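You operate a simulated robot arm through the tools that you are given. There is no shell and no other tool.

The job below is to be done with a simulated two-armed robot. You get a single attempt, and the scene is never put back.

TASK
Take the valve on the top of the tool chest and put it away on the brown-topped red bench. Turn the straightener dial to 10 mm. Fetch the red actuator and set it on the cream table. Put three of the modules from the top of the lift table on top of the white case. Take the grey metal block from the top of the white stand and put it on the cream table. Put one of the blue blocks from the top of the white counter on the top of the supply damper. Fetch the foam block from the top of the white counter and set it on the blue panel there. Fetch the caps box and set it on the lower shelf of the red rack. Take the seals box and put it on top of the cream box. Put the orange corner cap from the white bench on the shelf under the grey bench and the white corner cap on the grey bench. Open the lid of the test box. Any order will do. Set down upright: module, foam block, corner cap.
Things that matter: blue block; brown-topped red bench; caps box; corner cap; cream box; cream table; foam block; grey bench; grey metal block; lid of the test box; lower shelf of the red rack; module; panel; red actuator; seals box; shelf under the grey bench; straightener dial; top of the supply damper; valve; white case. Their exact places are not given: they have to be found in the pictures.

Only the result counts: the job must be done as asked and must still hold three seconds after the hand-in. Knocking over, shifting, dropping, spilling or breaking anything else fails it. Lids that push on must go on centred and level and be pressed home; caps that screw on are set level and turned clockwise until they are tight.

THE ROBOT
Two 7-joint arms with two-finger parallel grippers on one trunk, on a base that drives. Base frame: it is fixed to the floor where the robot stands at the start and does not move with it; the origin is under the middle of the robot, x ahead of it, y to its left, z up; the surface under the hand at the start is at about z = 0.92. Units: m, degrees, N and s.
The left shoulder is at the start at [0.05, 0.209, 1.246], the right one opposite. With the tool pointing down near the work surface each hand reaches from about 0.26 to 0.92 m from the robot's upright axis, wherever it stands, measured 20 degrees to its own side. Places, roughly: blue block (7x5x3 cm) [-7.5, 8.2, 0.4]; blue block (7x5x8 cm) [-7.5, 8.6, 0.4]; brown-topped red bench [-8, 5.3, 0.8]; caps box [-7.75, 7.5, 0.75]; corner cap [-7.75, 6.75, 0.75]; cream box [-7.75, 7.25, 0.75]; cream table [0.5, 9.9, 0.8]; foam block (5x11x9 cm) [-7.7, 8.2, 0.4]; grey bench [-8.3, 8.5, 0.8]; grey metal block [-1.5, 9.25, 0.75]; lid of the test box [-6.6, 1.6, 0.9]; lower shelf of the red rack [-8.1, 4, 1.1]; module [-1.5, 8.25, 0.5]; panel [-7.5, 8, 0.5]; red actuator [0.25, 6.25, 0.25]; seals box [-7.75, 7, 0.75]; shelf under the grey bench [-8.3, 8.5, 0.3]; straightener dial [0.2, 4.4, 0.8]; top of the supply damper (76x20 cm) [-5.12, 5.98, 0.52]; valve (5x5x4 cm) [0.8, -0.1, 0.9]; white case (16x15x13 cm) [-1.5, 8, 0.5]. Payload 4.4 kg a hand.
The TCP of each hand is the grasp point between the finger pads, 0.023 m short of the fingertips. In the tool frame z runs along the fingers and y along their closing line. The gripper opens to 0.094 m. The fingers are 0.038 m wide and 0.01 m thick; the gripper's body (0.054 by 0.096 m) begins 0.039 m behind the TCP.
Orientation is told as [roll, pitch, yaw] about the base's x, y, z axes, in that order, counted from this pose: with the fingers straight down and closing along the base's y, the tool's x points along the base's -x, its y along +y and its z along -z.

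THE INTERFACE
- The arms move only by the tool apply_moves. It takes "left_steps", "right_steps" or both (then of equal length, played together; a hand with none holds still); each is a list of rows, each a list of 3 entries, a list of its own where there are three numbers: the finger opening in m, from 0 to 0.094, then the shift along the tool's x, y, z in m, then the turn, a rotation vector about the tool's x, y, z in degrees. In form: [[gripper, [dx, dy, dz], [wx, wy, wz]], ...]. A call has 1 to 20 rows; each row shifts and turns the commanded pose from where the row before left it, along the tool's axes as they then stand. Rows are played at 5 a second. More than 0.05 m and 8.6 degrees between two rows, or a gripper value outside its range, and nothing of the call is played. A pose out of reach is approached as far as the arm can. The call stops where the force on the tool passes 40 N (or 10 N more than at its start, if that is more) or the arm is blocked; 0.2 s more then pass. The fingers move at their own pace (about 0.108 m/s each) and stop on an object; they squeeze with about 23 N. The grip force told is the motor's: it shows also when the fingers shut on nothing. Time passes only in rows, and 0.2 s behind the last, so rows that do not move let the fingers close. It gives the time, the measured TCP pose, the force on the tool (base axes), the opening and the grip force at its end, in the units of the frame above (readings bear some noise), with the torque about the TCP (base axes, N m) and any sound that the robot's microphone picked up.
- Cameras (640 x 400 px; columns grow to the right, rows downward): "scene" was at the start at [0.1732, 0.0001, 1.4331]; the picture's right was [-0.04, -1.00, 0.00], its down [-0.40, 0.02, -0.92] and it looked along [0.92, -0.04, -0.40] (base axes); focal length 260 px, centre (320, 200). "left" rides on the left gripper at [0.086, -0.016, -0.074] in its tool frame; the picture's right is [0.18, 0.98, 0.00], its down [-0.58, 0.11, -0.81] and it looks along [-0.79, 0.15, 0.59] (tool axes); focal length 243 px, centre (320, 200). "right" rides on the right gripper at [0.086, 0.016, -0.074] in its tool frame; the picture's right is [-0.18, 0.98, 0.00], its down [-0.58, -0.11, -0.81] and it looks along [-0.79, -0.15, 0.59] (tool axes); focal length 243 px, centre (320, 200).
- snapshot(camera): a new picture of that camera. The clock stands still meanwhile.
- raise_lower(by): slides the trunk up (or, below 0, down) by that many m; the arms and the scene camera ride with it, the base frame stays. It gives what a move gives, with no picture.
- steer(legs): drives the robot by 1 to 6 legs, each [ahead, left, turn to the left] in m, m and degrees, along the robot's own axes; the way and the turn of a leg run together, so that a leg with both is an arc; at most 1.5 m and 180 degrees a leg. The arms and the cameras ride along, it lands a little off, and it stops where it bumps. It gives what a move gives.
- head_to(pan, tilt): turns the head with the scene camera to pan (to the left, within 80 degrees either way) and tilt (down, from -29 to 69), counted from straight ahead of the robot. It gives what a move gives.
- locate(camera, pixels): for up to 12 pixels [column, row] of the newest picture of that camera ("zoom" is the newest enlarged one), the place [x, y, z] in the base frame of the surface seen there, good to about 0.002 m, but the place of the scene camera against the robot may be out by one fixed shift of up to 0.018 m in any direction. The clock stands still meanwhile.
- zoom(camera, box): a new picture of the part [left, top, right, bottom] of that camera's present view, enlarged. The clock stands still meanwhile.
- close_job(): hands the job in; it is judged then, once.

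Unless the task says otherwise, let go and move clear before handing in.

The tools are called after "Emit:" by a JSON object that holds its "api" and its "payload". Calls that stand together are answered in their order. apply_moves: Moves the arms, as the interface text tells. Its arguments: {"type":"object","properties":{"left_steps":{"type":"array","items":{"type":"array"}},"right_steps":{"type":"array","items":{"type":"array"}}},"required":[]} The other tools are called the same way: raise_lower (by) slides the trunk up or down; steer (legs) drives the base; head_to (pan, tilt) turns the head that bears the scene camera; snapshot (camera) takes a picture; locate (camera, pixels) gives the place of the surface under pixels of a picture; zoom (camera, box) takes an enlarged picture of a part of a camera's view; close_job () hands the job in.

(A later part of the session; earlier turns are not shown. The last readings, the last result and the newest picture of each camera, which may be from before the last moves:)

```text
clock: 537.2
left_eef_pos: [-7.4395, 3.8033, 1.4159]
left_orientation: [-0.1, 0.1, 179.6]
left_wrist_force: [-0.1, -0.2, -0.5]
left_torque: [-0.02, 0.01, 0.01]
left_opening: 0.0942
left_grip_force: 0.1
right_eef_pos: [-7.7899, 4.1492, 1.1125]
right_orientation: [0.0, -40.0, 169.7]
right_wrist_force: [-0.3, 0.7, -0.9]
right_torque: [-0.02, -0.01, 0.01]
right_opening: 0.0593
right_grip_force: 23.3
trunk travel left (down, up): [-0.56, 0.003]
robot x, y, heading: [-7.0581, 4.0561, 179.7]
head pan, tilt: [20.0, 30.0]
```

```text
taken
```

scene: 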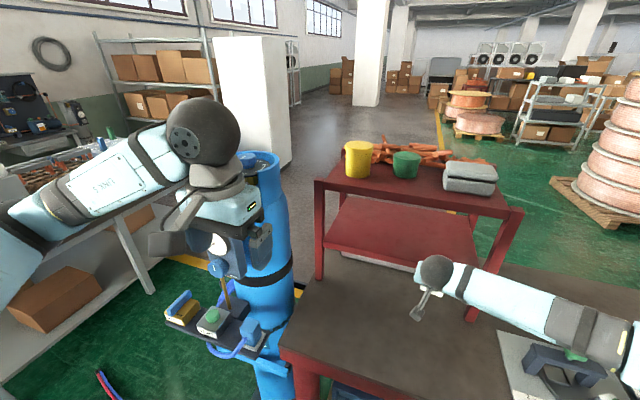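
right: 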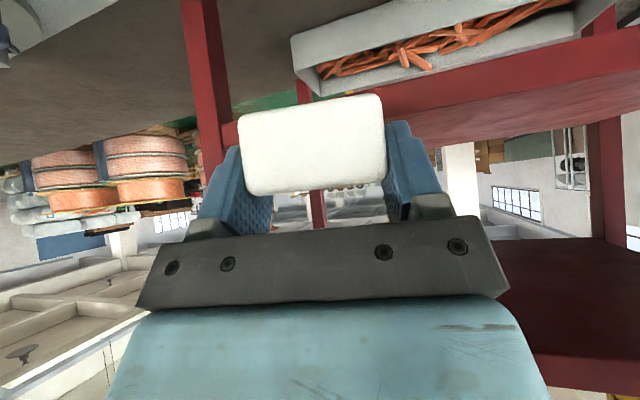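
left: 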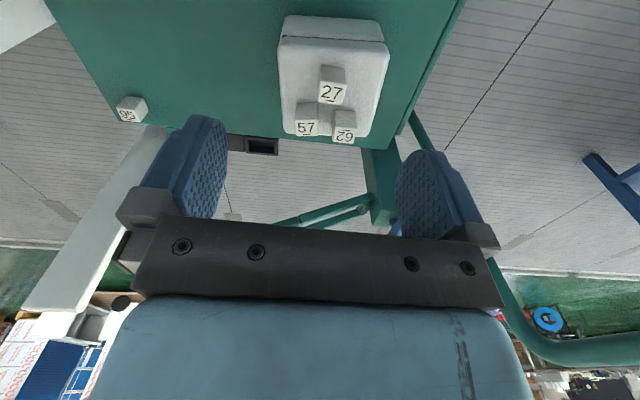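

CAPS is level with the shelf, about 2 cm above it. I'll move it straight in (−x) by 0.16 m.

Emit:
{"api": "apply_moves", "payload": {"right_steps": [[0.0, [-0.0302, 0.0072, 0.0253], [0, 0, 0]], [0.0, [-0.0302, 0.0072, 0.0253], [0, 0, 0]], [0.0, [-0.0302, 0.0072, 0.0253], [0, 0, 0]], [0.0, [-0.0302, 0.0072, 0.0253], [0, 0, 0]], [0.0, [0, 0, 0], [0, 0, 0]]]}}

Emit:
{"api": "snapshot", "payload": {"camera": "scene"}}

Emit:
{"api": "snapshot", "payload": {"camera": "right"}}

```text
clock: 538.4
left_eef_pos: [-7.4405, 3.803, 1.4165]
left_orientation: [-0.1, 0.1, 179.5]
left_wrist_force: [0.0, 0.7, 0.1]
left_torque: [0.03, 0.05, 0.01]
left_opening: 0.0941
left_grip_force: 0.0
right_eef_pos: [-7.9505, 4.1506, 1.1155]
right_orientation: [0.1, -40.0, 169.7]
right_wrist_force: [-0.4, -0.4, -0.8]
right_torque: [-0.03, 0.0, 0.01]
right_opening: 0.0597
right_grip_force: 22.7
trunk travel left (down, up): [-0.56, 0.003]
robot x, y, heading: [-7.0529, 4.0558, 180.1]
head pan, tilt: [20.0, 30.0]
```

```text
taken
```

scene: 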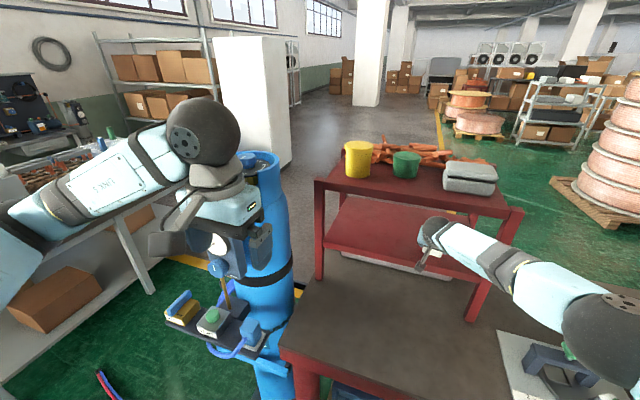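

```text
taken
```

right: 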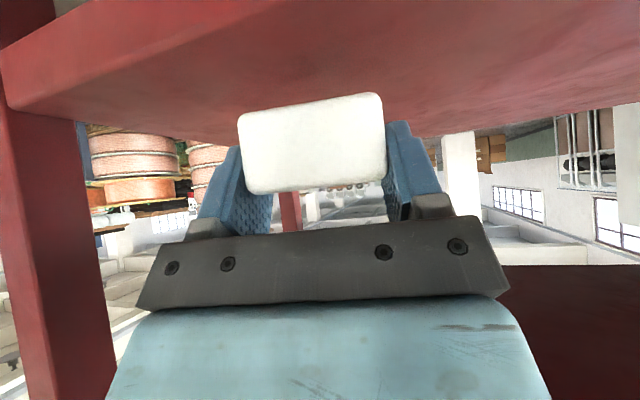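

Emit:
{"api": "locate", "payload": {"camera": "right", "pixels": [[300, 60], [500, 80], [200, 40], [350, 30], [20, 60], [60, 25], [560, 330]]}}

```text
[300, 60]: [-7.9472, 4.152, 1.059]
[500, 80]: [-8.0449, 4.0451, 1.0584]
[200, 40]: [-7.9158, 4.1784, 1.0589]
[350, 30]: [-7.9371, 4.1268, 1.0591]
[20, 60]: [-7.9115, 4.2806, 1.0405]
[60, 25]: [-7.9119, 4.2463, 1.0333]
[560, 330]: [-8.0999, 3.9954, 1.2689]
```

By the wrist camera, the shelf is z 1.059 and its front edge x −7.912. I'll go in 12 mm more and lower to contact.

Emit:
{"api": "apply_moves", "payload": {"right_steps": [[0.0, [0.0026, 0.0021, 0.0214], [0, 0, 0]], [0.0, [0, 0, 0], [0, 0, 0]], [0.0, [0.0013, 0, 0.0015], [0, 0, 0]], [0.0, [0.0013, 0, 0.0015], [0, 0, 0]], [0.0, [0, 0, 0], [0, 0, 0]]]}}

```text
clock: 539.6
left_eef_pos: [-7.4404, 3.8029, 1.416]
left_orientation: [0.0, 0.1, 179.6]
left_wrist_force: [0.7, 0.4, -0.2]
left_torque: [-0.02, -0.03, -0.01]
left_opening: 0.094
left_grip_force: 0.1
right_eef_pos: [-7.9545, 4.1528, 1.092]
right_orientation: [0.0, -40.1, 169.8]
right_wrist_force: [-1.4, -0.6, 4.2]
right_torque: [0.05, 0.18, 0.03]
right_opening: 0.0595
right_grip_force: 22.5
right hand out of reach, approached as far as the arm can: row 1
trunk travel left (down, up): [-0.56, 0.003]
robot x, y, heading: [-7.0564, 4.0573, 180.0]
head pan, tilt: [20.0, 30.0]
```

Contact at about 4 N. I'll open and withdraw straight back.

Emit:
{"api": "apply_moves", "payload": {"right_steps": [[0.07, [0, 0, 0], [0, 0, 0]], [0.08, [0, 0, 0], [0, 0, 0]], [0.08, [0.0208, -0.006, -0.0262], [0, 0, 0]], [0.08, [0.0208, -0.006, -0.0262], [0, 0, 0]], [0.08, [0.0208, -0.006, -0.0262], [0, 0, 0]], [0.08, [0.0208, -0.006, -0.0262], [0, 0, 0]], [0.08, [0.0208, -0.006, -0.0262], [0, 0, 0]], [0.08, [0.0208, -0.006, -0.0262], [0, 0, 0]], [0.08, [0, 0, 0], [0, 0, 0]]]}}

Emit:
{"api": "snapshot", "payload": {"camera": "right"}}

Emit:
{"api": "snapshot", "payload": {"camera": "scene"}}

```text
clock: 541.6
left_eef_pos: [-7.4406, 3.8033, 1.415]
left_orientation: [-0.1, 0.1, 179.6]
left_wrist_force: [-0.4, 0.2, 0.3]
left_torque: [-0.02, 0.01, 0.02]
left_opening: 0.0942
left_grip_force: 0.0
right_eef_pos: [-7.755, 4.155, 1.1315]
right_orientation: [0.0, -40.0, 169.7]
right_wrist_force: [-0.3, -1.2, 0.9]
right_torque: [0.0, 0.02, 0.02]
right_opening: 0.0799
right_grip_force: 0.1
trunk travel left (down, up): [-0.56, 0.003]
robot x, y, heading: [-7.0538, 4.0535, 179.8]
head pan, tilt: [20.0, 30.0]
```

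```text
taken
```

right: 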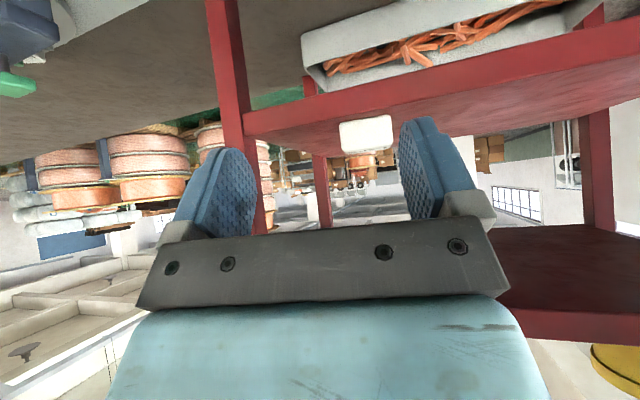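

```text
taken
```

scene: 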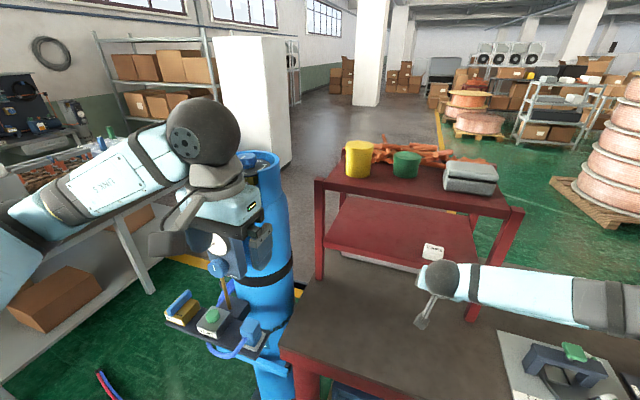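

CAPS stands on the rack's lower shelf (433,251). I'll retract the right arm and go back to the white bench.

Emit:
{"api": "apply_moves", "payload": {"right_steps": [[0.094, [0.0049, -0.024, -0.0368], [0, 0, 0]], [0.094, [0.0049, -0.024, -0.0368], [0, 0, 0]], [0.094, [0.0049, -0.024, -0.0368], [0, 0, 0]], [0.094, [0.0049, -0.024, -0.0368], [0, 0, 0]], [0.094, [0.0049, -0.024, -0.0368], [0, 0, 0]], [0.094, [0.0049, -0.024, -0.0368], [0, 0, 0]], [0.094, [0.0049, -0.024, -0.0368], [0, 0, 0]], [0.094, [0, 0, 0], [0, 8, 0]], [0.094, [0, 0, 0], [0, 8, 0]], [0.094, [0, 0, 0], [0, 8, 0]], [0.094, [0, 0, 0], [0, 8, 0]], [0.094, [0, 0, 0], [0, 8, 0]], [0.094, [0, 0, 0], [0, 0, -5]], [0.094, [0, 0, 0], [0, 0, -5]]]}}

Emit:
{"api": "steer", "payload": {"legs": [[0.0, -1.3, 0]]}}

```text
clock: 544.6
left_eef_pos: [-7.4399, 3.8031, 1.4157]
left_orientation: [-0.1, 0.1, 179.6]
left_wrist_force: [0.2, 0.6, -0.1]
left_torque: [-0.01, 0.02, 0.04]
left_opening: 0.0937
left_grip_force: 0.0
right_eef_pos: [-7.5344, 4.2845, 1.3065]
right_orientation: [0.0, 0.0, 179.8]
right_wrist_force: [-0.3, 0.8, 0.5]
right_torque: [-0.04, 0.02, -0.02]
right_opening: 0.0938
right_grip_force: 0.0
trunk travel left (down, up): [-0.56, 0.003]
robot x, y, heading: [-7.059, 4.0519, 179.5]
head pan, tilt: [20.0, 30.0]
```

```text
clock: 556.1
left_eef_pos: [-7.4298, 5.0916, 1.4155]
left_orientation: [-0.1, 0.0, 178.8]
left_wrist_force: [-0.2, -0.2, -0.9]
left_torque: [0.01, 0.02, 0.01]
left_opening: 0.0939
left_grip_force: 0.1
right_eef_pos: [-7.5183, 5.5748, 1.3082]
right_orientation: [0.0, -0.1, 179.0]
right_wrist_force: [0.3, 0.8, 0.1]
right_torque: [-0.04, 0.01, -0.04]
right_opening: 0.094
right_grip_force: 0.0
trunk travel left (down, up): [-0.56, 0.003]
robot x, y, heading: [-7.0413, 5.3362, 179.1]
head pan, tilt: [20.0, 30.0]
```

Emit:
{"api": "steer", "payload": {"legs": [[0.0, -1.3, 0.8]]}}

Emit:
{"api": "raise_lower", "payload": {"by": -0.235}}

Emit:
{"api": "head_to", "payload": {"pan": 0, "tilt": 45}}

Emit:
{"api": "snapshot", "payload": {"camera": "scene"}}

```text
clock: 567.7
left_eef_pos: [-7.4089, 6.3881, 1.4167]
left_orientation: [-0.1, 0.1, 178.8]
left_wrist_force: [0.0, 1.0, -1.0]
left_torque: [-0.01, -0.03, 0.03]
left_opening: 0.0938
left_grip_force: 0.1
right_eef_pos: [-7.4975, 6.872, 1.3074]
right_orientation: [0.0, 0.0, 179.1]
right_wrist_force: [0.2, 0.6, 0.5]
right_torque: [0.01, 0.01, 0.01]
right_opening: 0.0939
right_grip_force: 0.1
trunk travel left (down, up): [-0.56, 0.003]
robot x, y, heading: [-7.022, 6.6339, 179.0]
head pan, tilt: [20.0, 30.0]
```

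```text
clock: 570.2
left_eef_pos: [-7.4077, 6.3897, 1.1813]
left_orientation: [-0.1, 0.1, 179.0]
left_wrist_force: [0.1, -0.9, 0.1]
left_torque: [-0.07, 0.0, 0.01]
left_opening: 0.0943
left_grip_force: 0.1
right_eef_pos: [-7.4974, 6.8734, 1.0716]
right_orientation: [0.0, 0.0, 179.0]
right_wrist_force: [-0.2, 0.1, 0.2]
right_torque: [-0.01, -0.01, 0.01]
right_opening: 0.0938
right_grip_force: 0.0
trunk travel left (down, up): [-0.325, 0.238]
robot x, y, heading: [-7.0179, 6.6339, 179.1]
head pan, tilt: [20.0, 30.0]
```

```text
clock: 571.0
left_eef_pos: [-7.408, 6.3889, 1.1813]
left_orientation: [-0.2, 0.1, 178.9]
left_wrist_force: [-0.2, -0.4, 0.1]
left_torque: [-0.02, -0.02, 0.02]
left_opening: 0.0941
left_grip_force: 0.1
right_eef_pos: [-7.4972, 6.8717, 1.0718]
right_orientation: [0.1, 0.0, 179.0]
right_wrist_force: [-0.1, 0.3, -0.2]
right_torque: [0.03, -0.03, -0.02]
right_opening: 0.094
right_grip_force: 0.0
trunk travel left (down, up): [-0.325, 0.238]
robot x, y, heading: [-7.022, 6.6375, 179.2]
head pan, tilt: [0.0, 45.0]
```

```text
taken
```

scene: 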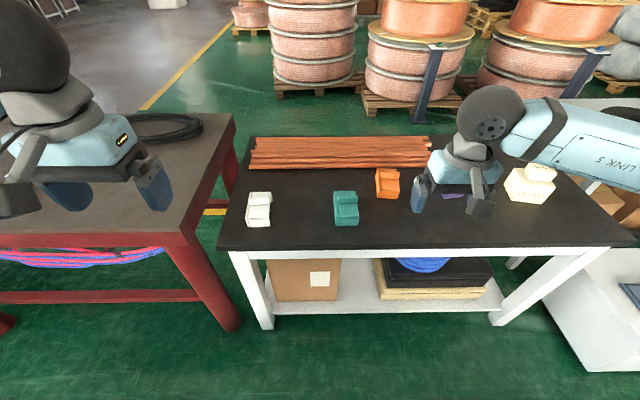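

Before gripping the corner caps I want to know how the grey bench can be approached. I'll raise the hands a little and drive north along the counter to look.

Emit:
{"api": "steer", "payload": {"legs": [[-0.05, -1.4, 0.6]]}}

Emit:
{"api": "head_to", "payload": {"pan": -25, "tilt": 30}}

Emit:
{"api": "snapshot", "payload": {"camera": "scene"}}

```text
clock: 583.6
left_eef_pos: [-7.3508, 7.7989, 1.1805]
left_orientation: [-0.1, 0.2, -179.3]
left_wrist_force: [0.0, 0.2, -0.4]
left_torque: [-0.02, -0.03, 0.01]
left_opening: 0.094
left_grip_force: 0.1
right_eef_pos: [-7.4563, 8.2788, 1.072]
right_orientation: [0.0, 0.0, -179.1]
right_wrist_force: [-0.4, -0.2, 0.6]
right_torque: [0.03, 0.02, 0.02]
right_opening: 0.0937
right_grip_force: 0.1
trunk travel left (down, up): [-0.325, 0.238]
robot x, y, heading: [-6.974, 8.0593, -179.0]
head pan, tilt: [0.0, 45.0]
```

```text
clock: 584.5
left_eef_pos: [-7.3516, 7.799, 1.1808]
left_orientation: [-0.1, 0.0, -179.2]
left_wrist_force: [0.3, -0.3, 0.4]
left_torque: [-0.04, -0.01, 0.01]
left_opening: 0.0938
left_grip_force: 0.1
right_eef_pos: [-7.4554, 8.279, 1.0714]
right_orientation: [0.0, 0.0, -179.2]
right_wrist_force: [0.2, -0.2, -0.4]
right_torque: [0.02, 0.0, 0.0]
right_opening: 0.0941
right_grip_force: 0.2
trunk travel left (down, up): [-0.325, 0.238]
robot x, y, heading: [-6.9727, 8.0576, -179.2]
head pan, tilt: [-25.0, 30.0]
```

```text
taken
```

scene: 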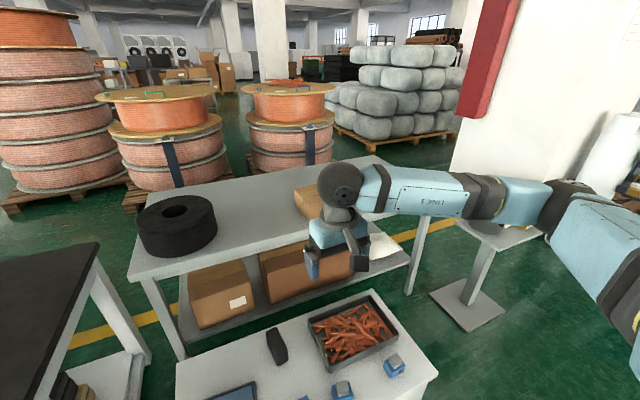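

The grey bench is behind the low counter, with boxes on its lower shelf and a free part at the right. A pedestal stands at (475,290). I'll measure.

Emit:
{"api": "locate", "payload": {"camera": "scene", "pixels": [[130, 270], [180, 355], [415, 215], [410, 290], [385, 262], [370, 275], [437, 375], [340, 290], [465, 310], [505, 305], [445, 295], [400, 170]]}}

Emit:
{"api": "zoom", "payload": {"camera": "scene", "box": [150, 150, 550, 400]}}

```text
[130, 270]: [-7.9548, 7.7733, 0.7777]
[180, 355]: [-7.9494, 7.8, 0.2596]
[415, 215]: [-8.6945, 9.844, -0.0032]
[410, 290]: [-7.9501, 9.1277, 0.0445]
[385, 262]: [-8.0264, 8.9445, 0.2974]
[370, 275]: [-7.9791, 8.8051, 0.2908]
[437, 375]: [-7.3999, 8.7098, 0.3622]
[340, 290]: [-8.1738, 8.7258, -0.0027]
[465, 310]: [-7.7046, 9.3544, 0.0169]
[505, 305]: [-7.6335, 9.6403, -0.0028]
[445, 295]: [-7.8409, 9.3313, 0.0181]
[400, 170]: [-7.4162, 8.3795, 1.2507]
```

```text
1.60 times, centred on (350, 275) of scene
```

zoom: 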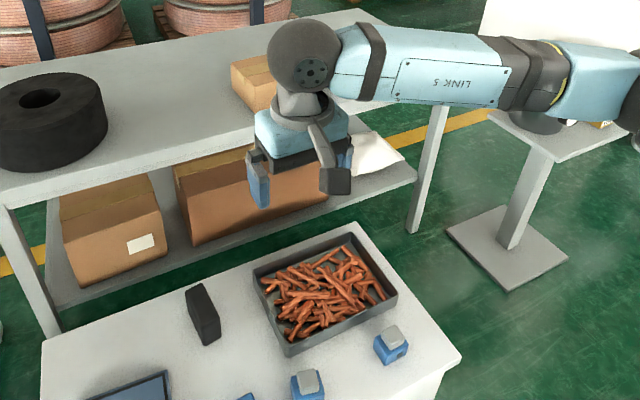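

I can reach the grey bench's right end (y≈9.0) from about [-7.2,9.05], between the counter and the pedestal. I'll fetch the caps: orange with the left hand (for the shelf), white with the right (for the top). Back to the white bench.

Emit:
{"api": "steer", "payload": {"legs": [[0.03, 1.0, -0.8]]}}

Emit:
{"api": "head_to", "payload": {"pan": 5, "tilt": 45}}

Emit:
{"api": "snapshot", "payload": {"camera": "scene"}}

Emit:
{"api": "snapshot", "payload": {"camera": "left"}}

```text
clock: 593.4
left_eef_pos: [-7.4068, 6.8411, 1.1793]
left_orientation: [-0.1, 0.0, 177.5]
left_wrist_force: [0.1, -0.1, -0.4]
left_torque: [0.01, 0.03, 0.02]
left_opening: 0.0943
left_grip_force: 0.0
right_eef_pos: [-7.4834, 7.3272, 1.0704]
right_orientation: [0.0, 0.0, 177.7]
right_wrist_force: [-0.3, 0.5, 0.6]
right_torque: [-0.02, 0.02, -0.02]
right_opening: 0.0939
right_grip_force: 0.0
trunk travel left (down, up): [-0.325, 0.238]
robot x, y, heading: [-7.0133, 7.077, 177.7]
head pan, tilt: [-25.0, 30.0]
```

```text
clock: 594.4
left_eef_pos: [-7.406, 6.8421, 1.1815]
left_orientation: [-0.1, 0.0, 177.6]
left_wrist_force: [-0.3, 0.2, 0.2]
left_torque: [0.0, 0.0, 0.0]
left_opening: 0.094
left_grip_force: 0.0
right_eef_pos: [-7.4834, 7.3276, 1.0707]
right_orientation: [0.1, 0.0, 177.7]
right_wrist_force: [0.1, -0.3, 0.4]
right_torque: [-0.03, -0.04, -0.02]
right_opening: 0.094
right_grip_force: 0.0
trunk travel left (down, up): [-0.325, 0.238]
robot x, y, heading: [-7.0137, 7.081, 177.9]
head pan, tilt: [5.0, 45.0]
```

```text
taken
```

scene: 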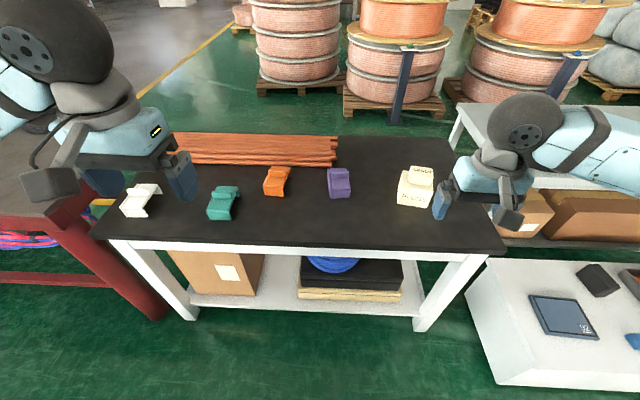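

```text
taken
```

left: 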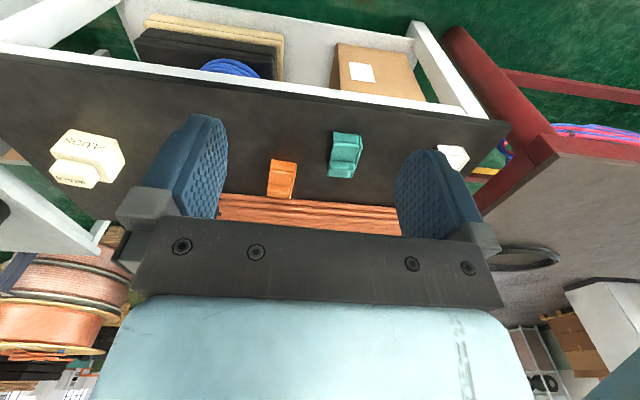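

Emit:
{"api": "apply_moves", "payload": {"left_steps": [[0.094, [-0.0357, -0.0035, 0.0222], [0, 0, 0]], [0.094, [-0.0357, -0.0035, 0.0222], [0, 0, 0]], [0.094, [-0.0357, -0.0035, 0.0222], [0, 0, 0]], [0.094, [-0.0357, -0.0035, 0.0222], [0, 0, 0]], [0.094, [-0.0357, -0.0035, 0.0222], [0, 0, 0]], [0.094, [-0.0357, -0.0035, 0.0222], [0, 0, 0]], [0.094, [-0.0357, -0.0035, 0.0222], [0, 0, 0]], [0.094, [-0.0357, -0.0035, 0.0222], [0, 0, 0]], [0.094, [0, 0, 0], [0, 0, 0]]]}}

Emit:
{"api": "snapshot", "payload": {"camera": "left"}}

Emit:
{"api": "zoom", "payload": {"camera": "left", "box": [240, 60, 400, 180]}}

```text
clock: 596.4
left_eef_pos: [-7.6899, 6.8836, 1.0049]
left_orientation: [-0.2, 0.0, 177.6]
left_wrist_force: [0.6, 0.5, 0.4]
left_torque: [-0.01, -0.01, 0.01]
left_opening: 0.0942
left_grip_force: 0.2
right_eef_pos: [-7.4836, 7.3273, 1.0711]
right_orientation: [0.0, 0.0, 177.8]
right_wrist_force: [-0.2, 0.4, 0.3]
right_torque: [0.01, 0.03, -0.01]
right_opening: 0.0941
right_grip_force: 0.0
trunk travel left (down, up): [-0.325, 0.238]
robot x, y, heading: [-7.0137, 7.0789, 177.8]
head pan, tilt: [5.0, 45.0]
```

```text
taken
```

left: 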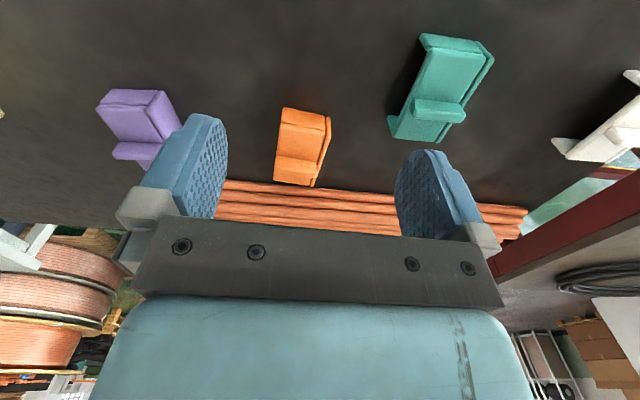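

```text
3.33 times, centred on (320, 120) of left
```

zoom: 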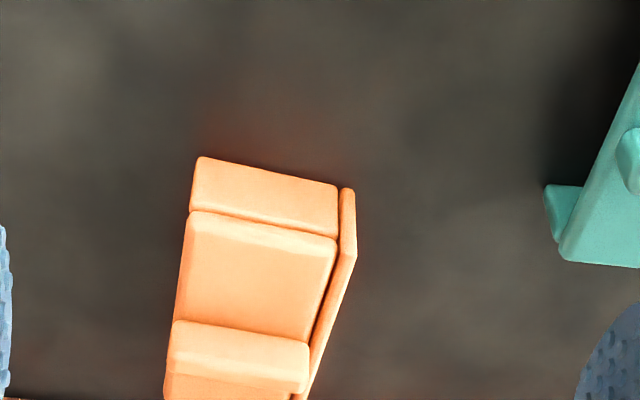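

Emit:
{"api": "locate", "payload": {"camera": "zoom", "pixels": [[205, 170], [325, 190], [195, 215], [330, 245], [180, 310], [310, 335], [175, 350], [300, 365], [347, 200], [345, 260], [320, 350], [250, 270]]}}

Emit:
{"api": "zoom", "payload": {"camera": "left", "box": [260, 90, 350, 200]}}

Emit:
{"api": "zoom", "payload": {"camera": "scene", "box": [100, 150, 380, 240]}}

```text
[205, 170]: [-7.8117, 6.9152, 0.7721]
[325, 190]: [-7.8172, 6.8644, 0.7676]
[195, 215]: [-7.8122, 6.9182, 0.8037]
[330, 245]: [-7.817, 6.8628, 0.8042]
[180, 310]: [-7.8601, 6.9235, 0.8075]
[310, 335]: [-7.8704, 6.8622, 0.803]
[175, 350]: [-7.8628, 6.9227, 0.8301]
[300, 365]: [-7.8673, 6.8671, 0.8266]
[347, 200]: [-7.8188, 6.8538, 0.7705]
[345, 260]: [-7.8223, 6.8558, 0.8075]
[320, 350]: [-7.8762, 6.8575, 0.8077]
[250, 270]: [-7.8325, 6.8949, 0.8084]
```

```text
3.64 times, centred on (305, 145) of left
```

zoom: 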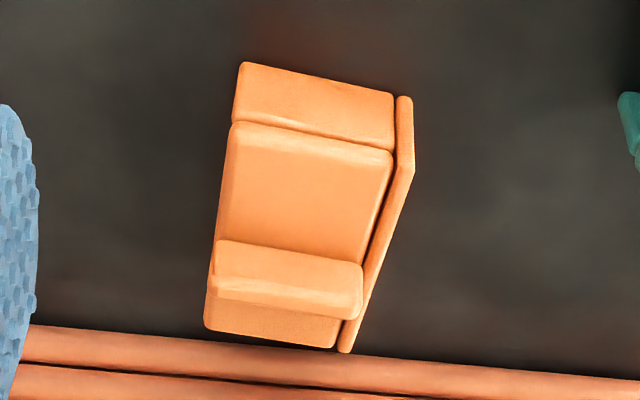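

```text
2.29 times, centred on (240, 195) of scene
```

zoom: 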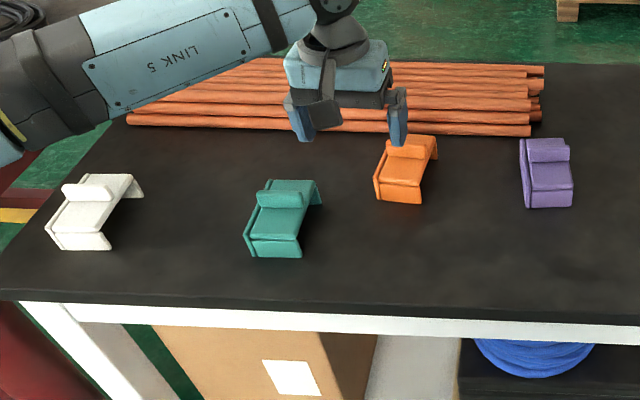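

Emit:
{"api": "locate", "payload": {"camera": "zoom", "pixels": [[120, 130], [220, 60], [380, 110], [215, 120], [270, 320], [220, 320], [325, 340], [200, 345], [400, 370], [210, 295], [350, 330], [290, 360]]}}

Emit:
{"api": "locate", "payload": {"camera": "left", "pixels": [[270, 185], [330, 192], [250, 183], [300, 187], [290, 195], [310, 182]]}}

```text
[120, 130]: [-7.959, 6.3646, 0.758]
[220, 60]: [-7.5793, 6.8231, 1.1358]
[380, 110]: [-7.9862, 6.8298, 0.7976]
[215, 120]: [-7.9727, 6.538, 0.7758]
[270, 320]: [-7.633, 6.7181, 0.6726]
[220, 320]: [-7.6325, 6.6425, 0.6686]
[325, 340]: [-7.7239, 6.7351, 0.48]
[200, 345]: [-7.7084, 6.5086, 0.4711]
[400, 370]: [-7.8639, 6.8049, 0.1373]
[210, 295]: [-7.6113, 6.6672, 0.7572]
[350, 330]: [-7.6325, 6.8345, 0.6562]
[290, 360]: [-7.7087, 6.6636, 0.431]
```

```text
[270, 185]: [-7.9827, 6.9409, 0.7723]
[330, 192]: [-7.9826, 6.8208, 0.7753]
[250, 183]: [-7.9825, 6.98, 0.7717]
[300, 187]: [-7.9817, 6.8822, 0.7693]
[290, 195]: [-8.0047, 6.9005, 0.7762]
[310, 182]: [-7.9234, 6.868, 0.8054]
```

The orange cap is about 0.066 wide (y 6.857–6.9235) and 0.113 long, with a raised ridge at x≈−7.868. I'll grip it across its width at the ridge, moving above it first.

Emit:
{"api": "apply_moves", "payload": {"left_steps": [[0.094, [-0.0356, 0.0002, 0.025], [0, 0, 0]], [0.094, [-0.0356, 0.0002, 0.025], [0, 0, 0]], [0.094, [-0.0356, 0.0002, 0.025], [0, 0, 0]], [0.094, [-0.0356, 0.0002, 0.025], [0, 0, 0]], [0.094, [-0.0356, 0.0002, 0.025], [0, 0, 2]], [0.094, [0, 0, 0], [0, 0, 0]]]}}

Emit:
{"api": "snapshot", "payload": {"camera": "left"}}

Emit:
{"api": "zoom", "payload": {"camera": "left", "box": [220, 0, 420, 140]}}

```text
clock: 597.8
left_eef_pos: [-7.858, 6.8896, 0.8828]
left_orientation: [-0.2, 0.0, 176.1]
left_wrist_force: [-0.3, 0.1, 0.0]
left_torque: [0.01, 0.01, 0.0]
left_opening: 0.0941
left_grip_force: 0.0
left hand out of reach, approached as far as the arm can: row 5
right_eef_pos: [-7.4822, 7.3258, 1.0721]
right_orientation: [-0.1, 0.0, 177.8]
right_wrist_force: [0.2, -0.6, 0.7]
right_torque: [0.01, 0.01, 0.02]
right_opening: 0.0941
right_grip_force: 0.0
trunk travel left (down, up): [-0.325, 0.238]
robot x, y, heading: [-7.0115, 7.0814, 177.8]
head pan, tilt: [5.0, 45.0]
```

```text
taken
```

left: 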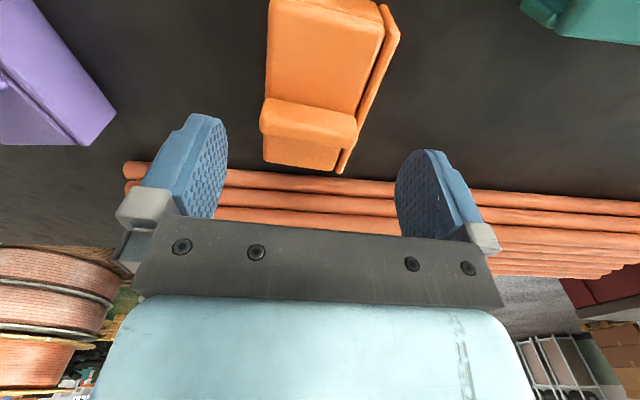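

```text
2.86 times, centred on (320, 70) of left
```

zoom: 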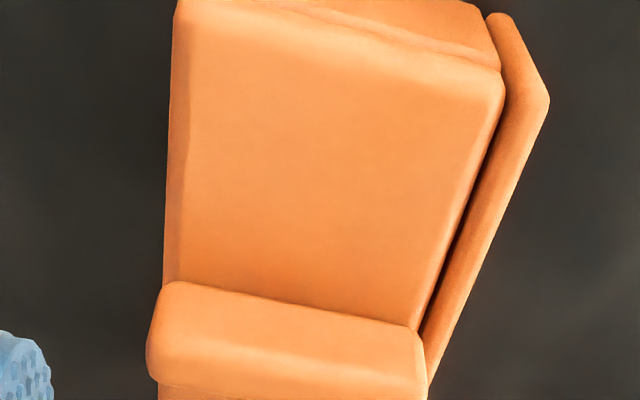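

The reach is at its limit. I'll drive 0.1 m closer (the hand is above everything there) and measure again.

Emit:
{"api": "steer", "payload": {"legs": [[0.1, 0.0, 2.0]]}}

Emit:
{"api": "apply_moves", "payload": {"left_steps": [[0.094, [0.04, 0, -0.02], [0, 0, 0]], [0.094, [0.04, 0, -0.02], [0, 0, 0]], [0.094, [0.02, 0, -0.02], [0, 0, 0]], [0.094, [0, 0, 0], [0, 0, 0]]]}}

Emit:
{"api": "snapshot", "payload": {"camera": "left"}}

```text
clock: 598.9
left_eef_pos: [-7.9514, 6.8632, 0.8828]
left_orientation: [-0.1, 0.1, 178.0]
left_wrist_force: [-0.1, -1.1, 0.1]
left_torque: [0.0, -0.02, -0.01]
left_opening: 0.0938
left_grip_force: 0.1
right_eef_pos: [-7.5906, 7.3132, 1.0716]
right_orientation: [-0.1, 0.1, 179.7]
right_wrist_force: [-0.1, -0.1, 0.0]
right_torque: [-0.04, 0.03, 0.01]
right_opening: 0.0941
right_grip_force: 0.1
trunk travel left (down, up): [-0.325, 0.238]
robot x, y, heading: [-7.1098, 7.0842, 179.9]
head pan, tilt: [5.0, 45.0]
```

```text
clock: 599.9
left_eef_pos: [-7.8522, 6.8585, 0.943]
left_orientation: [-0.2, 0.1, 178.3]
left_wrist_force: [-0.9, 0.5, -1.0]
left_torque: [0.01, 0.0, 0.03]
left_opening: 0.0942
left_grip_force: 0.1
right_eef_pos: [-7.5899, 7.3132, 1.0717]
right_orientation: [0.0, 0.0, 179.7]
right_wrist_force: [1.0, -0.4, 0.0]
right_torque: [0.03, 0.02, -0.02]
right_opening: 0.0941
right_grip_force: 0.1
trunk travel left (down, up): [-0.325, 0.238]
robot x, y, heading: [-7.1109, 7.0836, 180.0]
head pan, tilt: [5.0, 45.0]
```

```text
taken
```

left: 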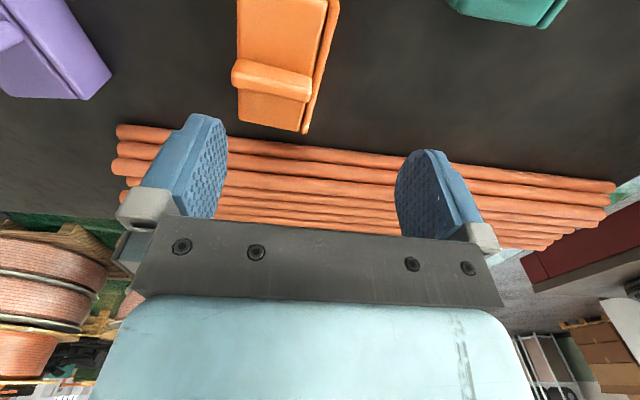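

Emit:
{"api": "locate", "payload": {"camera": "left", "pixels": [[238, 70], [310, 88], [238, 84], [306, 98], [245, 115], [298, 128], [305, 128], [325, 40], [245, 10], [270, 78]]}}

```text
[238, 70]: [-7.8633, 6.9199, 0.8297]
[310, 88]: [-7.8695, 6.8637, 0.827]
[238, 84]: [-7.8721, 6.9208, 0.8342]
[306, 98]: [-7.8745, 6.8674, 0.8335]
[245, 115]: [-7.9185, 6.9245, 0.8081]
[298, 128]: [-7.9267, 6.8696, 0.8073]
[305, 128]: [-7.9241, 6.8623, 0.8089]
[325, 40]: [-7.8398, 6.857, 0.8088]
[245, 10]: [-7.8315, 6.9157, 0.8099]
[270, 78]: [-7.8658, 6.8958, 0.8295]
```

Emit:
{"api": "apply_moves", "payload": {"left_steps": [[0.094, [-0.0189, -0.031, 0.02], [0, 0, 2.6]], [0.094, [0, 0, 0.04], [0, 0, 0]], [0.094, [0, 0, 0.02], [0, 0, 0]], [0.094, [0, 0, 0], [0, 0, 0]]]}}

Emit:
{"api": "snapshot", "payload": {"camera": "left"}}

```text
clock: 600.9
left_eef_pos: [-7.8709, 6.8904, 0.8616]
left_orientation: [-0.2, 0.1, 175.5]
left_wrist_force: [-0.1, 0.8, 0.6]
left_torque: [0.01, -0.02, -0.03]
left_opening: 0.0939
left_grip_force: 0.1
right_eef_pos: [-7.5904, 7.3127, 1.0719]
right_orientation: [0.0, 0.0, 179.7]
right_wrist_force: [-0.3, -0.7, 0.3]
right_torque: [0.0, -0.01, -0.05]
right_opening: 0.094
right_grip_force: 0.1
trunk travel left (down, up): [-0.325, 0.238]
robot x, y, heading: [-7.1152, 7.083, 179.8]
head pan, tilt: [5.0, 45.0]
```

```text
taken
```

left: 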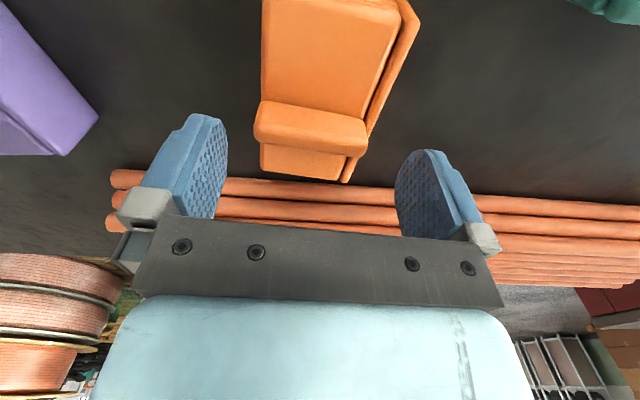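

The cap is centred between the fingers. I'll lower to z≈0.803 and grip.

Emit:
{"api": "apply_moves", "payload": {"left_steps": [[0.094, [0, 0, 0.03], [0, 0, 0]], [0.094, [0, 0, 0.028], [0, 0, 0]], [0.094, [0, 0, 0], [0, 0, 0]], [0.0, [0, 0, 0], [0, 0, 0]], [0.0, [0, 0, 0], [0, 0, 0]]]}}

Emit:
{"api": "snapshot", "payload": {"camera": "left"}}

```text
clock: 602.1
left_eef_pos: [-7.8692, 6.8899, 0.8053]
left_orientation: [-0.1, 0.0, 175.5]
left_wrist_force: [-0.3, -0.5, 1.2]
left_torque: [-0.03, 0.1, -0.03]
left_opening: 0.0718
left_grip_force: 22.6
right_eef_pos: [-7.59, 7.3121, 1.0723]
right_orientation: [0.0, 0.0, 179.7]
right_wrist_force: [0.5, 0.2, -0.3]
right_torque: [0.0, 0.02, 0.01]
right_opening: 0.0942
right_grip_force: 0.1
trunk travel left (down, up): [-0.325, 0.238]
robot x, y, heading: [-7.1119, 7.0834, 179.8]
head pan, tilt: [5.0, 45.0]
```

```text
taken
```

left: 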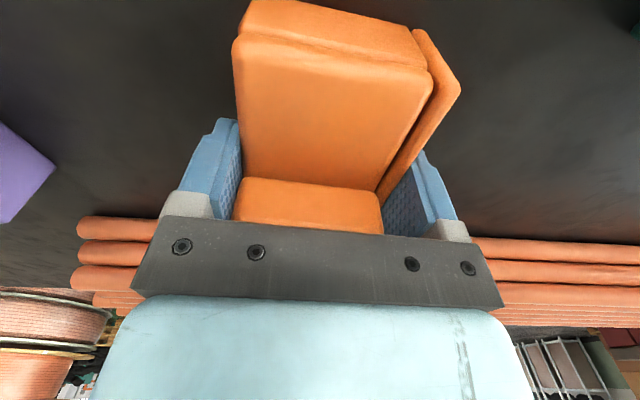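

Gripped at 0.072. I'll lift and check that it hangs level.

Emit:
{"api": "apply_moves", "payload": {"left_steps": [[0.0, [0, 0, 0], [0, 0, 0]], [0.0, [0, 0, -0.015], [0, 0, 0]], [0.0, [0, 0, -0.03], [0, 0, 0]], [0.0, [0, 0, -0.04], [0, 0, 0]], [0.0, [0, 0, -0.04], [0, 0, 0]], [0.0, [0, 0, -0.04], [0, 0, 0]], [0.0, [0.03, 0, -0.03], [0, 0, 0]], [0.0, [0.04, 0, 0], [0, 0, 0]], [0.0, [0.04, 0, 0], [0, 0, 0]], [0.0, [0.04, 0, 0], [0, 0, 0]]]}}

Emit:
{"api": "snapshot", "payload": {"camera": "left"}}

Emit:
{"api": "snapshot", "payload": {"camera": "scene"}}

```text
clock: 604.3
left_eef_pos: [-7.7198, 6.8817, 0.9999]
left_orientation: [-0.2, 0.0, 175.5]
left_wrist_force: [-0.4, -0.2, -0.9]
left_torque: [0.02, -0.01, -0.03]
left_opening: 0.0715
left_grip_force: 22.9
right_eef_pos: [-7.5896, 7.3134, 1.0731]
right_orientation: [-0.1, 0.0, 179.7]
right_wrist_force: [-1.3, -0.2, 0.6]
right_torque: [0.0, 0.02, 0.0]
right_opening: 0.0942
right_grip_force: 0.1
trunk travel left (down, up): [-0.325, 0.238]
robot x, y, heading: [-7.1127, 7.0852, 179.5]
head pan, tilt: [5.0, 45.0]
```

```text
taken
```

left: 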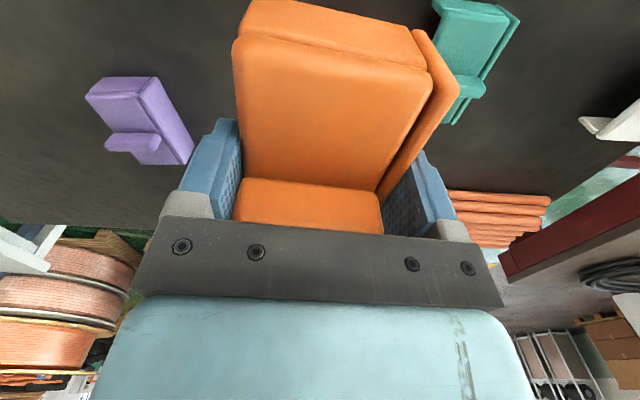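

```text
taken
```

scene: 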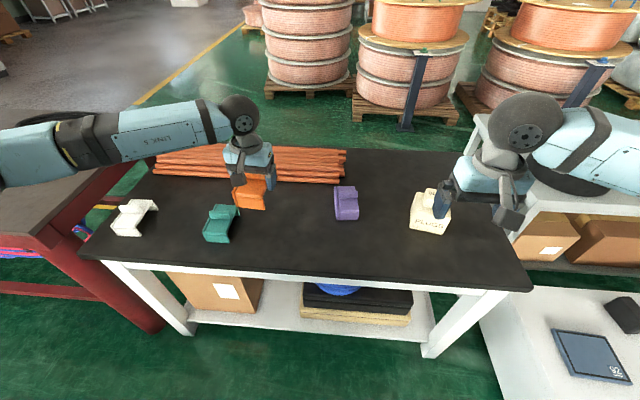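

Orange is held level. I'll tuck the left hand and strafe left to take the white cap with the right hand.

Emit:
{"api": "apply_moves", "payload": {"left_steps": [[0.0, [0.04, 0, -0.025], [0, 0, 0]], [0.0, [0.04, 0, -0.025], [0, 0, 0]], [0.0, [0.04, 0, -0.025], [0, 0, 0]], [0.0, [0.04, 0, -0.025], [0, 0, 0]]]}}

Emit:
{"api": "steer", "payload": {"legs": [[0.0, 0.75, 0.3]]}}

Emit:
{"api": "snapshot", "payload": {"camera": "right"}}

Emit:
{"api": "snapshot", "payload": {"camera": "scene"}}

```text
clock: 605.3
left_eef_pos: [-7.5573, 6.8684, 1.1001]
left_orientation: [-0.1, 0.1, 175.6]
left_wrist_force: [-0.2, -0.5, -0.7]
left_torque: [0.01, -0.01, 0.0]
left_opening: 0.0717
left_grip_force: 23.1
right_eef_pos: [-7.5912, 7.3133, 1.0717]
right_orientation: [0.0, 0.0, 179.7]
right_wrist_force: [-0.6, 0.8, 0.2]
right_torque: [-0.01, 0.01, 0.01]
right_opening: 0.0941
right_grip_force: 0.1
trunk travel left (down, up): [-0.325, 0.238]
robot x, y, heading: [-7.1117, 7.0816, 179.9]
head pan, tilt: [5.0, 45.0]
```

```text
clock: 612.3
left_eef_pos: [-7.5604, 6.1168, 1.0994]
left_orientation: [-0.2, 0.1, 175.8]
left_wrist_force: [0.2, 1.0, -0.9]
left_torque: [0.02, 0.02, -0.01]
left_opening: 0.0715
left_grip_force: 23.0
right_eef_pos: [-7.5935, 6.5615, 1.0726]
right_orientation: [0.0, 0.0, 179.9]
right_wrist_force: [0.5, 0.6, 0.1]
right_torque: [0.0, 0.04, 0.01]
right_opening: 0.094
right_grip_force: 0.1
trunk travel left (down, up): [-0.325, 0.238]
robot x, y, heading: [-7.1125, 6.3321, 180.2]
head pan, tilt: [5.0, 45.0]
```

```text
taken
```

right: 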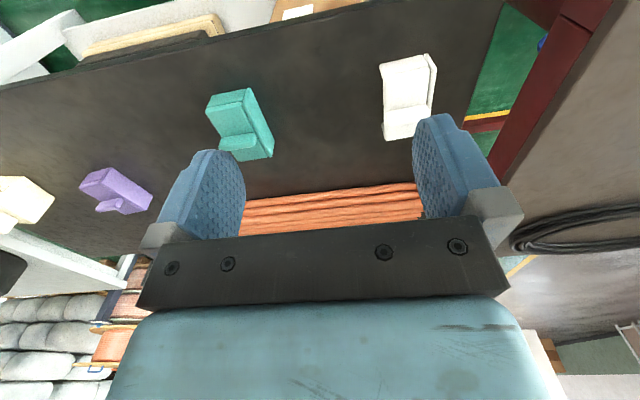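

```text
taken
```

scene: 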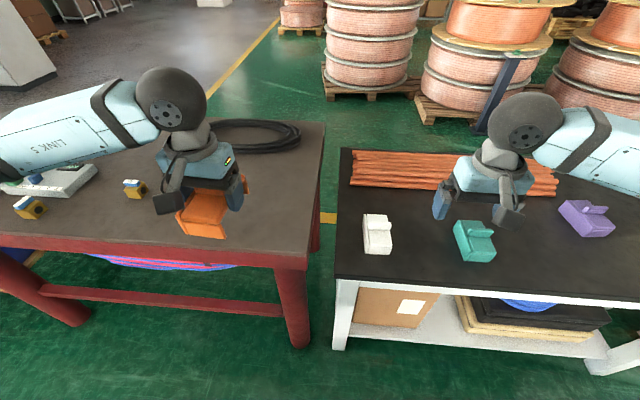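

Emit:
{"api": "zoom", "payload": {"camera": "right", "box": [350, 40, 470, 150]}}

Emit:
{"api": "locate", "payload": {"camera": "right", "pixels": [[385, 70], [427, 58], [384, 105], [428, 98], [385, 112], [425, 105], [388, 136], [424, 125], [432, 70], [408, 85], [405, 112]]}}

```text
3.64 times, centred on (410, 95) of right
```

zoom: 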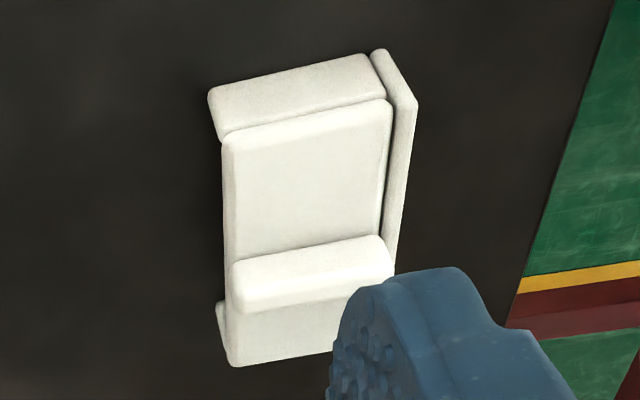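

```text
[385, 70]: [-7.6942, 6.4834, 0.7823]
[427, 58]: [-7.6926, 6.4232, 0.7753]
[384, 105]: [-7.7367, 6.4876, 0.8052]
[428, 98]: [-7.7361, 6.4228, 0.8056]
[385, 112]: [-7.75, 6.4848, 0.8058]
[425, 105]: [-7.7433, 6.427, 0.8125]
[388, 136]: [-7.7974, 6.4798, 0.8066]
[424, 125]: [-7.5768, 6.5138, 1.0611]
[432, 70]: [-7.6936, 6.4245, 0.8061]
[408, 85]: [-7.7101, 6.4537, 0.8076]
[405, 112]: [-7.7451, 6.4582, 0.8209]
```

Emit:
{"api": "apply_moves", "payload": {"right_steps": [[0.094, [-0.0261, 0.0178, 0.0283], [0, 0, 0]], [0.094, [-0.0261, 0.0178, 0.0283], [0, 0, 0]], [0.094, [-0.0261, 0.0178, 0.0283], [0, 0, 0]], [0.094, [-0.0261, 0.0178, 0.0283], [0, 0, 0]], [0.094, [-0.0261, 0.0178, 0.0283], [0, 0, 0]], [0.094, [-0.0261, 0.0178, 0.0283], [0, 0, -3]], [0.094, [0, 0, 0], [0, 0, 0]]]}}

Emit:
{"api": "snapshot", "payload": {"camera": "right"}}

Emit:
{"api": "zoom", "payload": {"camera": "right", "box": [220, 0, 420, 150]}}

```text
clock: 613.9
left_eef_pos: [-7.5593, 6.1185, 1.0994]
left_orientation: [0.0, 0.1, 175.7]
left_wrist_force: [0.5, 0.0, -1.2]
left_torque: [0.0, 0.0, -0.02]
left_opening: 0.0716
left_grip_force: 23.0
right_eef_pos: [-7.7502, 6.4533, 0.9038]
right_orientation: [0.0, -0.1, -177.1]
right_wrist_force: [0.0, 1.0, 0.2]
right_torque: [0.0, 0.0, 0.0]
right_opening: 0.0941
right_grip_force: 0.1
trunk travel left (down, up): [-0.325, 0.238]
robot x, y, heading: [-7.1107, 6.3277, 180.1]
head pan, tilt: [5.0, 45.0]
```

```text
taken
```

right: 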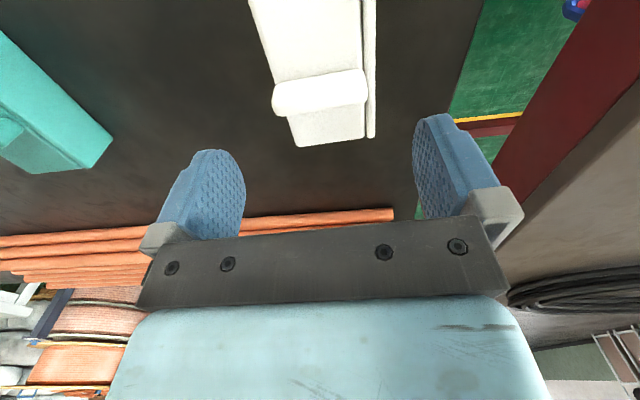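

```text
2.67 times, centred on (320, 75) of right
```

zoom: 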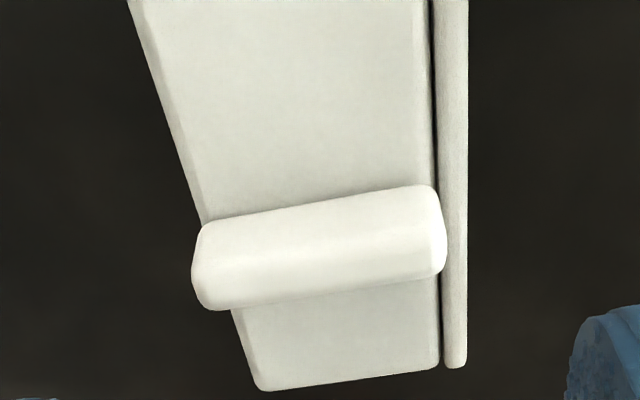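

Emit:
{"api": "locate", "payload": {"camera": "zoom", "pixels": [[200, 240], [435, 195], [205, 290], [440, 250], [320, 235], [265, 385], [435, 360], [458, 360], [455, 100], [150, 50], [460, 250], [320, 180]]}}

```text
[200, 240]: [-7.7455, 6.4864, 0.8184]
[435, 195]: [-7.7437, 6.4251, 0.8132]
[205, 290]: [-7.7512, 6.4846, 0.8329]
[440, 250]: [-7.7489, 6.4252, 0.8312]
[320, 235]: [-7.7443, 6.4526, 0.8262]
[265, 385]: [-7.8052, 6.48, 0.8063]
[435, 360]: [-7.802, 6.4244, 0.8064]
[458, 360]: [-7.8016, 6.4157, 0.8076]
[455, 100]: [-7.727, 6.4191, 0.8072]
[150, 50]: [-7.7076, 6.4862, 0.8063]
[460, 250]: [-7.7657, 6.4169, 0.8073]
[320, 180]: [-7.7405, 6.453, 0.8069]
```

The white cap spans y 6.415–6.487 with its ridge at x −7.752. I'll descend and grip.

Emit:
{"api": "apply_moves", "payload": {"right_steps": [[0.094, [-0.002, 0.002, 0.04], [0, 0, 0]], [0.094, [0, 0, 0.035], [0, 0, 0]], [0.094, [0, 0, 0.025], [0, 0, 0]], [0.094, [0, 0, 0], [0, 0, 0]], [0.0, [0, 0, 0], [0, 0, 0]], [0.0, [0, 0, 0], [0, 0, 0]], [0.0, [0, 0, 0], [0, 0, 0]]]}}

Emit:
{"api": "snapshot", "payload": {"camera": "right"}}

```text
clock: 615.5
left_eef_pos: [-7.5602, 6.1178, 1.0993]
left_orientation: [-0.2, 0.0, 175.7]
left_wrist_force: [1.3, 0.1, -0.1]
left_torque: [0.0, 0.0, -0.03]
left_opening: 0.0716
left_grip_force: 22.8
right_eef_pos: [-7.7544, 6.4533, 0.8031]
right_orientation: [0.0, -0.1, -177.1]
right_wrist_force: [0.7, -0.3, 0.8]
right_torque: [-0.1, 0.06, 0.06]
right_opening: 0.0719
right_grip_force: 23.3
trunk travel left (down, up): [-0.325, 0.238]
robot x, y, heading: [-7.1167, 6.3332, 179.9]
head pan, tilt: [5.0, 45.0]
```

```text
taken
```

right: 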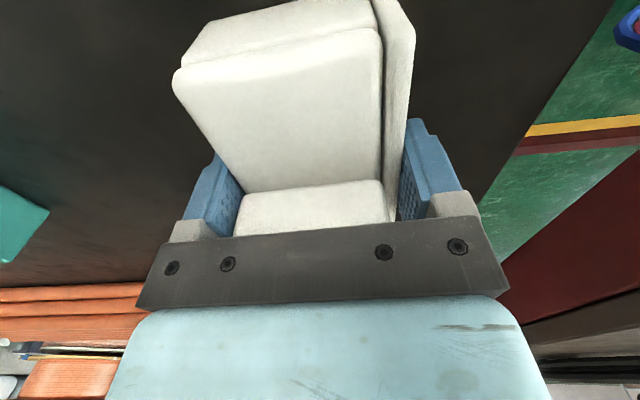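

Emit:
{"api": "apply_moves", "payload": {"right_steps": [[0.0, [0, 0, -0.015], [0, 0, 0]], [0.0, [0, 0, -0.035], [0, 0, 0]], [0.0, [0, 0, -0.045], [0, 0, 0]], [0.0, [0, 0, -0.045], [0, 0, 0]], [0.0, [0.03, 0, -0.035], [0, 0, 0]], [0.0, [0.035, -0.015, -0.03], [0, 0, 0]], [0.0, [0.035, -0.015, -0.03], [0, 0, 0]], [0.0, [0.035, -0.015, -0.03], [0, 0, 0]], [0.0, [0.03, -0.03, -0.02], [0, 0, 0]], [0.0, [0.0, -0.04, 0], [0, 0, 0]]]}}

Emit:
{"api": "steer", "payload": {"legs": [[-0.14, -0.3, 0], [0, -1.25, 0]]}}

Emit:
{"api": "snapshot", "payload": {"camera": "right"}}

```text
clock: 617.7
left_eef_pos: [-7.56, 6.1178, 1.1008]
left_orientation: [-0.2, 0.1, 175.7]
left_wrist_force: [-0.3, 0.1, -1.2]
left_torque: [0.0, 0.0, 0.02]
left_opening: 0.0718
left_grip_force: 23.5
right_eef_pos: [-7.5915, 6.578, 1.085]
right_orientation: [0.0, 0.1, -177.1]
right_wrist_force: [-0.1, -0.3, -1.1]
right_torque: [-0.02, -0.07, -0.01]
right_opening: 0.0715
right_grip_force: 22.7
trunk travel left (down, up): [-0.325, 0.238]
robot x, y, heading: [-7.1118, 6.3306, 180.0]
head pan, tilt: [5.0, 45.0]
```

```text
clock: 631.7
left_eef_pos: [-7.4127, 7.6731, 1.0998]
left_orientation: [-0.2, 0.2, 174.8]
left_wrist_force: [1.1, -0.7, -0.1]
left_torque: [0.01, 0.01, 0.01]
left_opening: 0.0718
left_grip_force: 22.5
right_eef_pos: [-7.4358, 8.1316, 1.0862]
right_orientation: [0.0, 0.1, -177.9]
right_wrist_force: [0.9, -0.3, -0.6]
right_torque: [-0.02, -0.02, 0.01]
right_opening: 0.0717
right_grip_force: 23.3
trunk travel left (down, up): [-0.325, 0.238]
robot x, y, heading: [-6.9645, 7.8833, 179.0]
head pan, tilt: [5.0, 45.0]
```

```text
taken
```

right: 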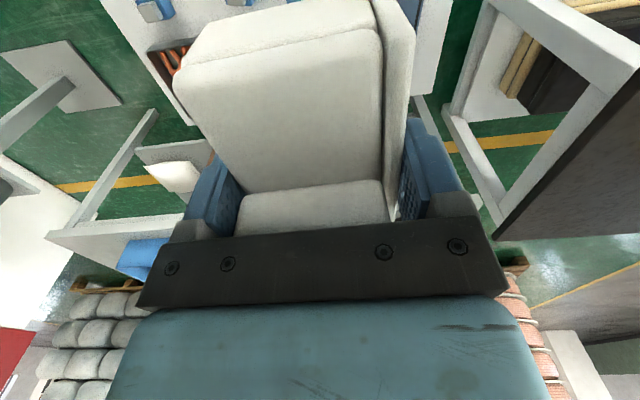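

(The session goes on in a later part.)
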